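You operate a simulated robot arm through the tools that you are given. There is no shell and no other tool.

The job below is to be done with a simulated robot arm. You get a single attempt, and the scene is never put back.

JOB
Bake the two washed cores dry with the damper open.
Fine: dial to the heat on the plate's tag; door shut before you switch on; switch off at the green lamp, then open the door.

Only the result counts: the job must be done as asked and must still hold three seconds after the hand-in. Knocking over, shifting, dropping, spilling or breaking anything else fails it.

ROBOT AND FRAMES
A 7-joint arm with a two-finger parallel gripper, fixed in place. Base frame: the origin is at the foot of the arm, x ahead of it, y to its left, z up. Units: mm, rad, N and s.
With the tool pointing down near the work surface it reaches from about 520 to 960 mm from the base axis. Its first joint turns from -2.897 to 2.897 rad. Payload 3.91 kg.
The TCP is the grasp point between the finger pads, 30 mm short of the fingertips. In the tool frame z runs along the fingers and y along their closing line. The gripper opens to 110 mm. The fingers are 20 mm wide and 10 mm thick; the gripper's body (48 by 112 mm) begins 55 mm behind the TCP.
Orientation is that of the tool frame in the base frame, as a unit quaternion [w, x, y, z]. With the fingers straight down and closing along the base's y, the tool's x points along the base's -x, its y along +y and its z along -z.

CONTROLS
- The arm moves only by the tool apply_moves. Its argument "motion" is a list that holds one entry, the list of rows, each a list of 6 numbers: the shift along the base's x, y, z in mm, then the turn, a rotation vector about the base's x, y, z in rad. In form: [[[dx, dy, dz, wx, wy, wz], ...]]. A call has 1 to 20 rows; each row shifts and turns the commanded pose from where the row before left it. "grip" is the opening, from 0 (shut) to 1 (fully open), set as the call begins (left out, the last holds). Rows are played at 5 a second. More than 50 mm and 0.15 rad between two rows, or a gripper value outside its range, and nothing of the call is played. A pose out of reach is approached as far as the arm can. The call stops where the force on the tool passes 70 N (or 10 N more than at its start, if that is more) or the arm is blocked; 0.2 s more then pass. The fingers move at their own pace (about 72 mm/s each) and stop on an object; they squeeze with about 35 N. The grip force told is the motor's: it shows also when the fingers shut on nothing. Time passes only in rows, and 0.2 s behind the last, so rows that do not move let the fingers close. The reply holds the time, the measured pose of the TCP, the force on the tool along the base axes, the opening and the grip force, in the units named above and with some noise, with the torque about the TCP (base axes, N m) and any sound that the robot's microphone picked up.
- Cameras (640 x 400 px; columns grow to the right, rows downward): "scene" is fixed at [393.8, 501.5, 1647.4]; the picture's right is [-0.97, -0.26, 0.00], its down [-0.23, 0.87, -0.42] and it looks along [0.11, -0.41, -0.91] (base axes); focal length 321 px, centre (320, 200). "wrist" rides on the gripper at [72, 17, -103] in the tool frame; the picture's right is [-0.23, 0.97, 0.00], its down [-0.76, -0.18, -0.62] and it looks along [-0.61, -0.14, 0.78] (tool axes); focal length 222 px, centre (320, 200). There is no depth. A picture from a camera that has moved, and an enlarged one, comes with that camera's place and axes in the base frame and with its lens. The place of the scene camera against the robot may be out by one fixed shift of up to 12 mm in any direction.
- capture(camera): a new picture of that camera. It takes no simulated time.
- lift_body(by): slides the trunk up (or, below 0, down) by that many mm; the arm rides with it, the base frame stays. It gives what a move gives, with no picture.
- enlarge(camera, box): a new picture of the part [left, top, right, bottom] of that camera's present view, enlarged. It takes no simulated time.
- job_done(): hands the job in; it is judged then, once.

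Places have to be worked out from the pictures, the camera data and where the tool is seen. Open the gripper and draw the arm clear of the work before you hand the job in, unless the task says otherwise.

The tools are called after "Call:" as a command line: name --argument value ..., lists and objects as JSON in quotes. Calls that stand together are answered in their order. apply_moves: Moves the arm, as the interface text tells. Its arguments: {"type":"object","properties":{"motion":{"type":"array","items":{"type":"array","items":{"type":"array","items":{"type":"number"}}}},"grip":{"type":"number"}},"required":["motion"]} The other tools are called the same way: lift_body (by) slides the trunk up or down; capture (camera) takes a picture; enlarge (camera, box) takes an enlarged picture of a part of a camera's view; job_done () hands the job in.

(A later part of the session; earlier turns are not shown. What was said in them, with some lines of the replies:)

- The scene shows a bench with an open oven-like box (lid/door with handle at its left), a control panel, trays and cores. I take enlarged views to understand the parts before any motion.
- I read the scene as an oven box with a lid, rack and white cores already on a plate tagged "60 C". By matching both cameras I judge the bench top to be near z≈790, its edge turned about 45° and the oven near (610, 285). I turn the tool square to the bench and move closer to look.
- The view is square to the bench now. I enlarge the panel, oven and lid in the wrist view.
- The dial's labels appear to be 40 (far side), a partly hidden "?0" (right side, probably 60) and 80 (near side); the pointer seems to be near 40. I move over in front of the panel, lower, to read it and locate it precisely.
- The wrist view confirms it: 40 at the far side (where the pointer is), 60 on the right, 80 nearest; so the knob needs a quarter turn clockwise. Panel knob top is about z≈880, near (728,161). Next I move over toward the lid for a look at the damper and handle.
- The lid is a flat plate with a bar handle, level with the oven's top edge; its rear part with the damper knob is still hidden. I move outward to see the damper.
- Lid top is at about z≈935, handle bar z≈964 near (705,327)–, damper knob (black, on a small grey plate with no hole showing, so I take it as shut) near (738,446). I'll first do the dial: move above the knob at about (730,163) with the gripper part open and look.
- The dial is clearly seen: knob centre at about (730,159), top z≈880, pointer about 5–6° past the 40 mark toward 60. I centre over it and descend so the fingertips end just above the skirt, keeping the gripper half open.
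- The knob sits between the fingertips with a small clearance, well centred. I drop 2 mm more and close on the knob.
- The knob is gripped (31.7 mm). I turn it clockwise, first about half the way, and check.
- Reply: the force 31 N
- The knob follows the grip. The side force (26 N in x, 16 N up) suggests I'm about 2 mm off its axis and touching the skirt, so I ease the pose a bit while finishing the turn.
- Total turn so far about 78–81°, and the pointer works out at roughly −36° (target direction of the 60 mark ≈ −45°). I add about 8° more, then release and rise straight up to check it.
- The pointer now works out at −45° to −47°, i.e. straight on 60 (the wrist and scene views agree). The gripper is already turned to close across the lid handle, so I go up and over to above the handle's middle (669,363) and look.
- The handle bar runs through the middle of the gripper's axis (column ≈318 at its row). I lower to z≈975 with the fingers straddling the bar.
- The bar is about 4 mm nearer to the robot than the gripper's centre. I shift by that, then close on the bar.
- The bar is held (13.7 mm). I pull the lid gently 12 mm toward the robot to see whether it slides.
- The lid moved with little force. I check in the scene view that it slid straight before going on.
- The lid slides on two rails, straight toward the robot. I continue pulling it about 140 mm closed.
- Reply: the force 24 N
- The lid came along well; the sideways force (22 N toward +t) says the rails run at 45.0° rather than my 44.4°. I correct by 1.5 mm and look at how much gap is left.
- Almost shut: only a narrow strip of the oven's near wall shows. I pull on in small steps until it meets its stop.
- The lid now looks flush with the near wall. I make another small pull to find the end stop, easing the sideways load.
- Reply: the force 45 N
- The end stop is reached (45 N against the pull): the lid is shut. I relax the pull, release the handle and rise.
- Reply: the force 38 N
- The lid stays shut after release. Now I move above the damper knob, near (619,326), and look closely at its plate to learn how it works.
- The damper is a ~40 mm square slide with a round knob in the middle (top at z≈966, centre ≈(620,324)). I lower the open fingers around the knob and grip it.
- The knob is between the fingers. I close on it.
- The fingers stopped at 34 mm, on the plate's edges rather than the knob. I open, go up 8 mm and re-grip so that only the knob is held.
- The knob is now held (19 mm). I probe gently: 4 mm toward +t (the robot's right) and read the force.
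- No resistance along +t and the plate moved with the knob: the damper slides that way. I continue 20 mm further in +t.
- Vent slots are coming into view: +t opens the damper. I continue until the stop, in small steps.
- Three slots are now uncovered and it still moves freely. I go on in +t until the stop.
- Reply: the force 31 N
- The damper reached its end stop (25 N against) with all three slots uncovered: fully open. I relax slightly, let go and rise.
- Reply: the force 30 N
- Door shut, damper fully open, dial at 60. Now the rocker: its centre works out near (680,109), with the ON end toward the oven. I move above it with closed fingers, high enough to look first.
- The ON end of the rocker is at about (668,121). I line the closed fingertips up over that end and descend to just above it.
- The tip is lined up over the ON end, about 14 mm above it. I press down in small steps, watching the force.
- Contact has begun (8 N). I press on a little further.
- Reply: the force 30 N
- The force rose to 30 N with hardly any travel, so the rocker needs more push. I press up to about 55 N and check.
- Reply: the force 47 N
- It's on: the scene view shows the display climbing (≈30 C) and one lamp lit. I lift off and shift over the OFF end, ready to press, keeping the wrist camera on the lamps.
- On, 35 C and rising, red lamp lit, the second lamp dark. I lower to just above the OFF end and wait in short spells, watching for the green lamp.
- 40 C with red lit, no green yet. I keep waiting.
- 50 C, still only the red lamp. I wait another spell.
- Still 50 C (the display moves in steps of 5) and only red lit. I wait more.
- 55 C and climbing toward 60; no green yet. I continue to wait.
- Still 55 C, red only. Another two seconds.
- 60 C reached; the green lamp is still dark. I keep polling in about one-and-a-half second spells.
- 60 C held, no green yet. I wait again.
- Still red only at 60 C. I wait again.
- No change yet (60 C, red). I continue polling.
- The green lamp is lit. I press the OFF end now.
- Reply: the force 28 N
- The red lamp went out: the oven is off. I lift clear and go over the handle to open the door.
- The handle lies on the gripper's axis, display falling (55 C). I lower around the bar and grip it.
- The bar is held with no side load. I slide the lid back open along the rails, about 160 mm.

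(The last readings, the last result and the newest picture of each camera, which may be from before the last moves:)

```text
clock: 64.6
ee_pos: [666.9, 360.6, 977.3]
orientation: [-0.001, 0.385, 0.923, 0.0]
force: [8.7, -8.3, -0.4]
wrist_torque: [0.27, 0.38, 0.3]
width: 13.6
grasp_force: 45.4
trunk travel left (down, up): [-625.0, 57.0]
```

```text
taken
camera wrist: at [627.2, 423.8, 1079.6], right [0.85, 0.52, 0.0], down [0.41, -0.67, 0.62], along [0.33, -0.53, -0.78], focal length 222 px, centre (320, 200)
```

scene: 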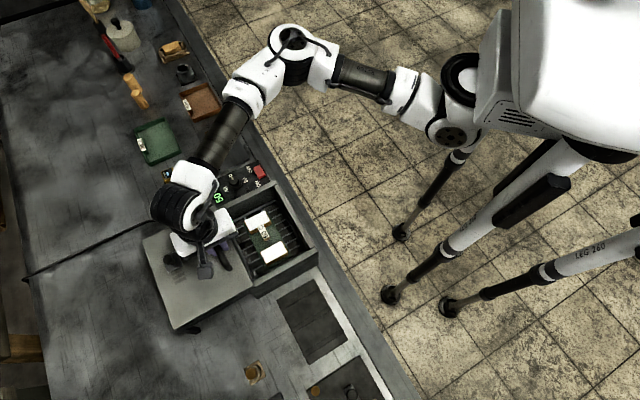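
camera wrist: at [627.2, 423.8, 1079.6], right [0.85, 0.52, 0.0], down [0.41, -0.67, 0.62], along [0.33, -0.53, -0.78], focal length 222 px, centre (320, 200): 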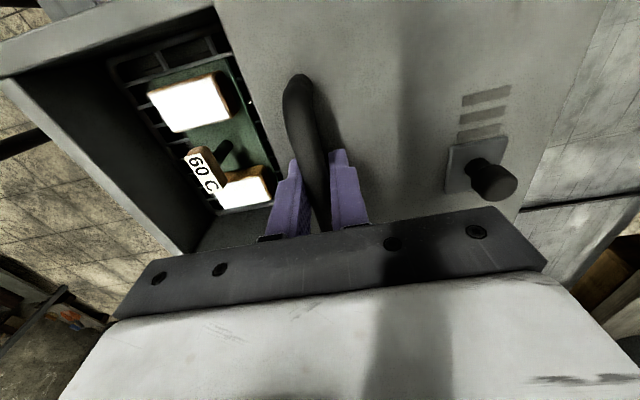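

The door is open practically to where it began, and cores and plate look undisturbed. I nudge it the last 2–3 mm, release and rise.

Call:
apply_moves --motion '[[[1.6, 1.2, 0, 0, 0, 0], [0, 0, 0, 0, 0, 0]]]' --grip 0

Call:
apply_moves --motion '[[[0, 0, 0, 0, 0, 0], [0, 0, 0, 0, 0, 0], [0, 0, 20, 0, 0, 0], [0, 0, 45, 0, 0, 0], [0, 0, 45, 0, 0, 0]]]' --grip 0.6

Call:
capture --camera "wrist"

Call:
enlarge --camera "scene" --box '[135, 150, 335, 340]'

```text
clock: 65.2
ee_pos: [668.3, 361.4, 978.1]
orientation: [0.0, 0.385, 0.923, 0.001]
force: [7.7, -9.3, -0.4]
wrist_torque: [-0.25, -0.23, 0.24]
width: 13.5
grasp_force: 45.3
trunk travel left (down, up): [-625.0, 57.0]
```

```text
clock: 66.4
ee_pos: [667.2, 361.9, 1090.3]
orientation: [0.0, 0.384, 0.923, 0.001]
force: [0.0, 0.1, -0.4]
wrist_torque: [-0.02, 0.02, -0.01]
width: 66.0
grasp_force: 0.1
trunk travel left (down, up): [-625.0, 57.0]
```

```text
taken
camera wrist: at [627.7, 426.6, 1192.8], right [0.85, 0.53, 0.0], down [0.41, -0.67, 0.62], along [0.33, -0.53, -0.78], focal length 222 px, centre (320, 200)
```

wrist: 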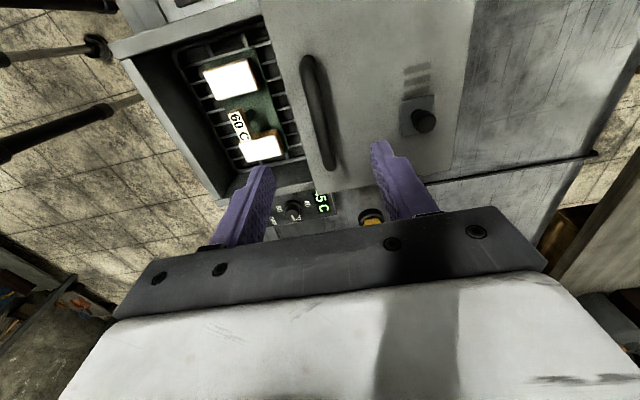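

```text
2.11 times, centred on (235, 245) of scene
camera zoom: at [393.8, 501.5, 1647.4], right [-0.97, -0.26, 0.0], down [-0.23, 0.87, -0.42], along [0.11, -0.41, -0.91], focal length 677 px, centre (499, 105)
```

zoom: 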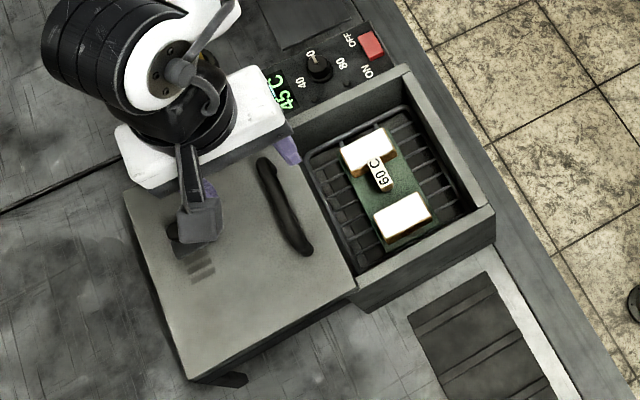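

Everything reads as wanted: oven off, lid open, damper slots uncovered, cores and plate in place. I draw the arm back, clear of the bench.

Call:
apply_moves --motion '[[[0, 0, 40, 0, 0, 0], [-31, -27, 10, 0, 0, 0], [-31, -27, 10, 0, 0, 0], [-31, -27, 10, 0, 0, 0], [-31, -27, 10, 0, 0, 0], [-31, -27, 5, 0, 0, 0], [-31, -27, 0, 0, 0, 0], [-28, 12, 10, 0, 0, 0.12], [-28, 12, 10, 0, 0, 0.12], [-28, 12, 10, 0, 0, 0.12], [-28, 12, 10, 0, 0, 0.12]]]' --grip 1

Call:
capture --camera "scene"

Call:
enlarge --camera "scene" --box '[135, 150, 335, 340]'

Call:
enlarge --camera "scene" --box '[195, 150, 285, 210]'

```text
clock: 68.8
ee_pos: [368.7, 249.3, 1214.5]
orientation: [0.0, 0.152, 0.988, 0.0]
force: [0.8, -0.1, -0.7]
wrist_torque: [-0.01, 0.0, 0.02]
width: 110.1
grasp_force: 0.1
trunk travel left (down, up): [-625.0, 57.0]
```

```text
taken
```

scene: 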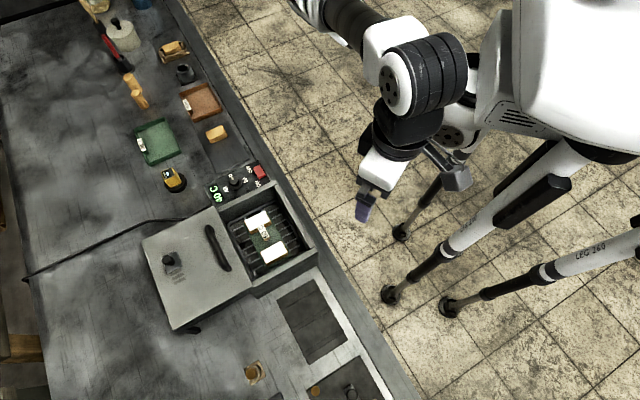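

```text
2.11 times, centred on (235, 245) of scene
camera zoom: at [393.8, 501.5, 1647.4], right [-0.97, -0.26, 0.0], down [-0.23, 0.87, -0.42], along [0.11, -0.41, -0.91], focal length 677 px, centre (499, 105)
```

zoom: 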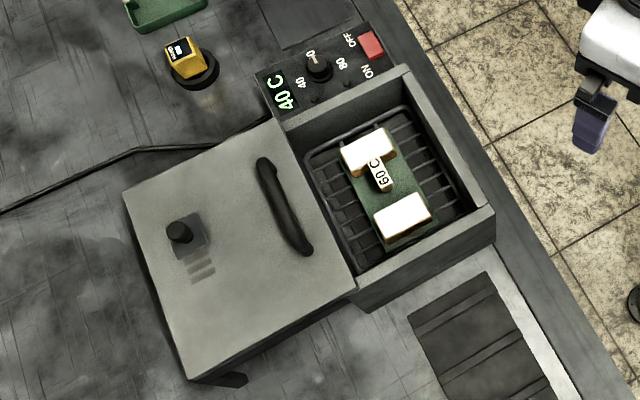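

```text
6.67 times, centred on (240, 180) of scene
camera zoom: at [393.8, 501.5, 1647.4], right [-0.97, -0.26, 0.0], down [-0.23, 0.87, -0.42], along [0.11, -0.41, -0.91], focal length 2143 px, centre (853, 333)
```

zoom: 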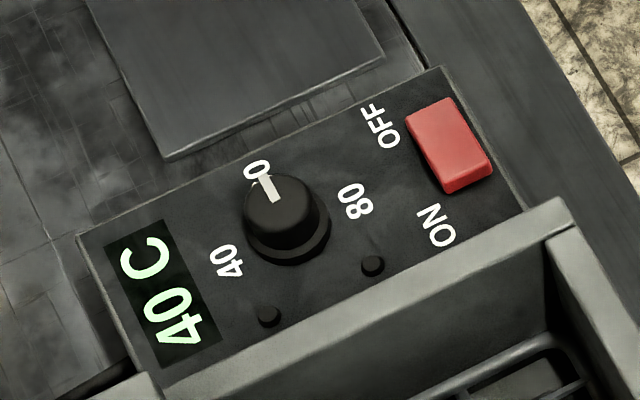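

The dial is at 60, the switch is off with both lamps dark, the door and damper are open, the cores are undisturbed on their plate, and the arm is clear with its gripper open. I hand the job in.

Call:
job_done

```text
The job is handed in.
```

I baked the two washed cores at 60 °C with the damper fully open and handed the job in; the judge's verdict hasn't come back.

- **Dial:** I turned it from about 40 to 60, matching the "60 C" tag on the plate.
- **Damper:** I slid it to its end stop, which uncovered all three vent slots. It stayed open through the bake and is still open.
- **Door:** I shut the lid against its stop before switching on.
- **Bake:** The oven reached 60 °C, and I switched off less than a second after seeing the green lamp. I had checked about two seconds earlier and it was still dark.
- **After:** I then slid the lid back open. In the last pictures both lamps were dark, the display read 40 C, and the cores and plate were in place. Nothing else on the bench had moved.

The gripper is open and the arm is drawn back clear of the bench.
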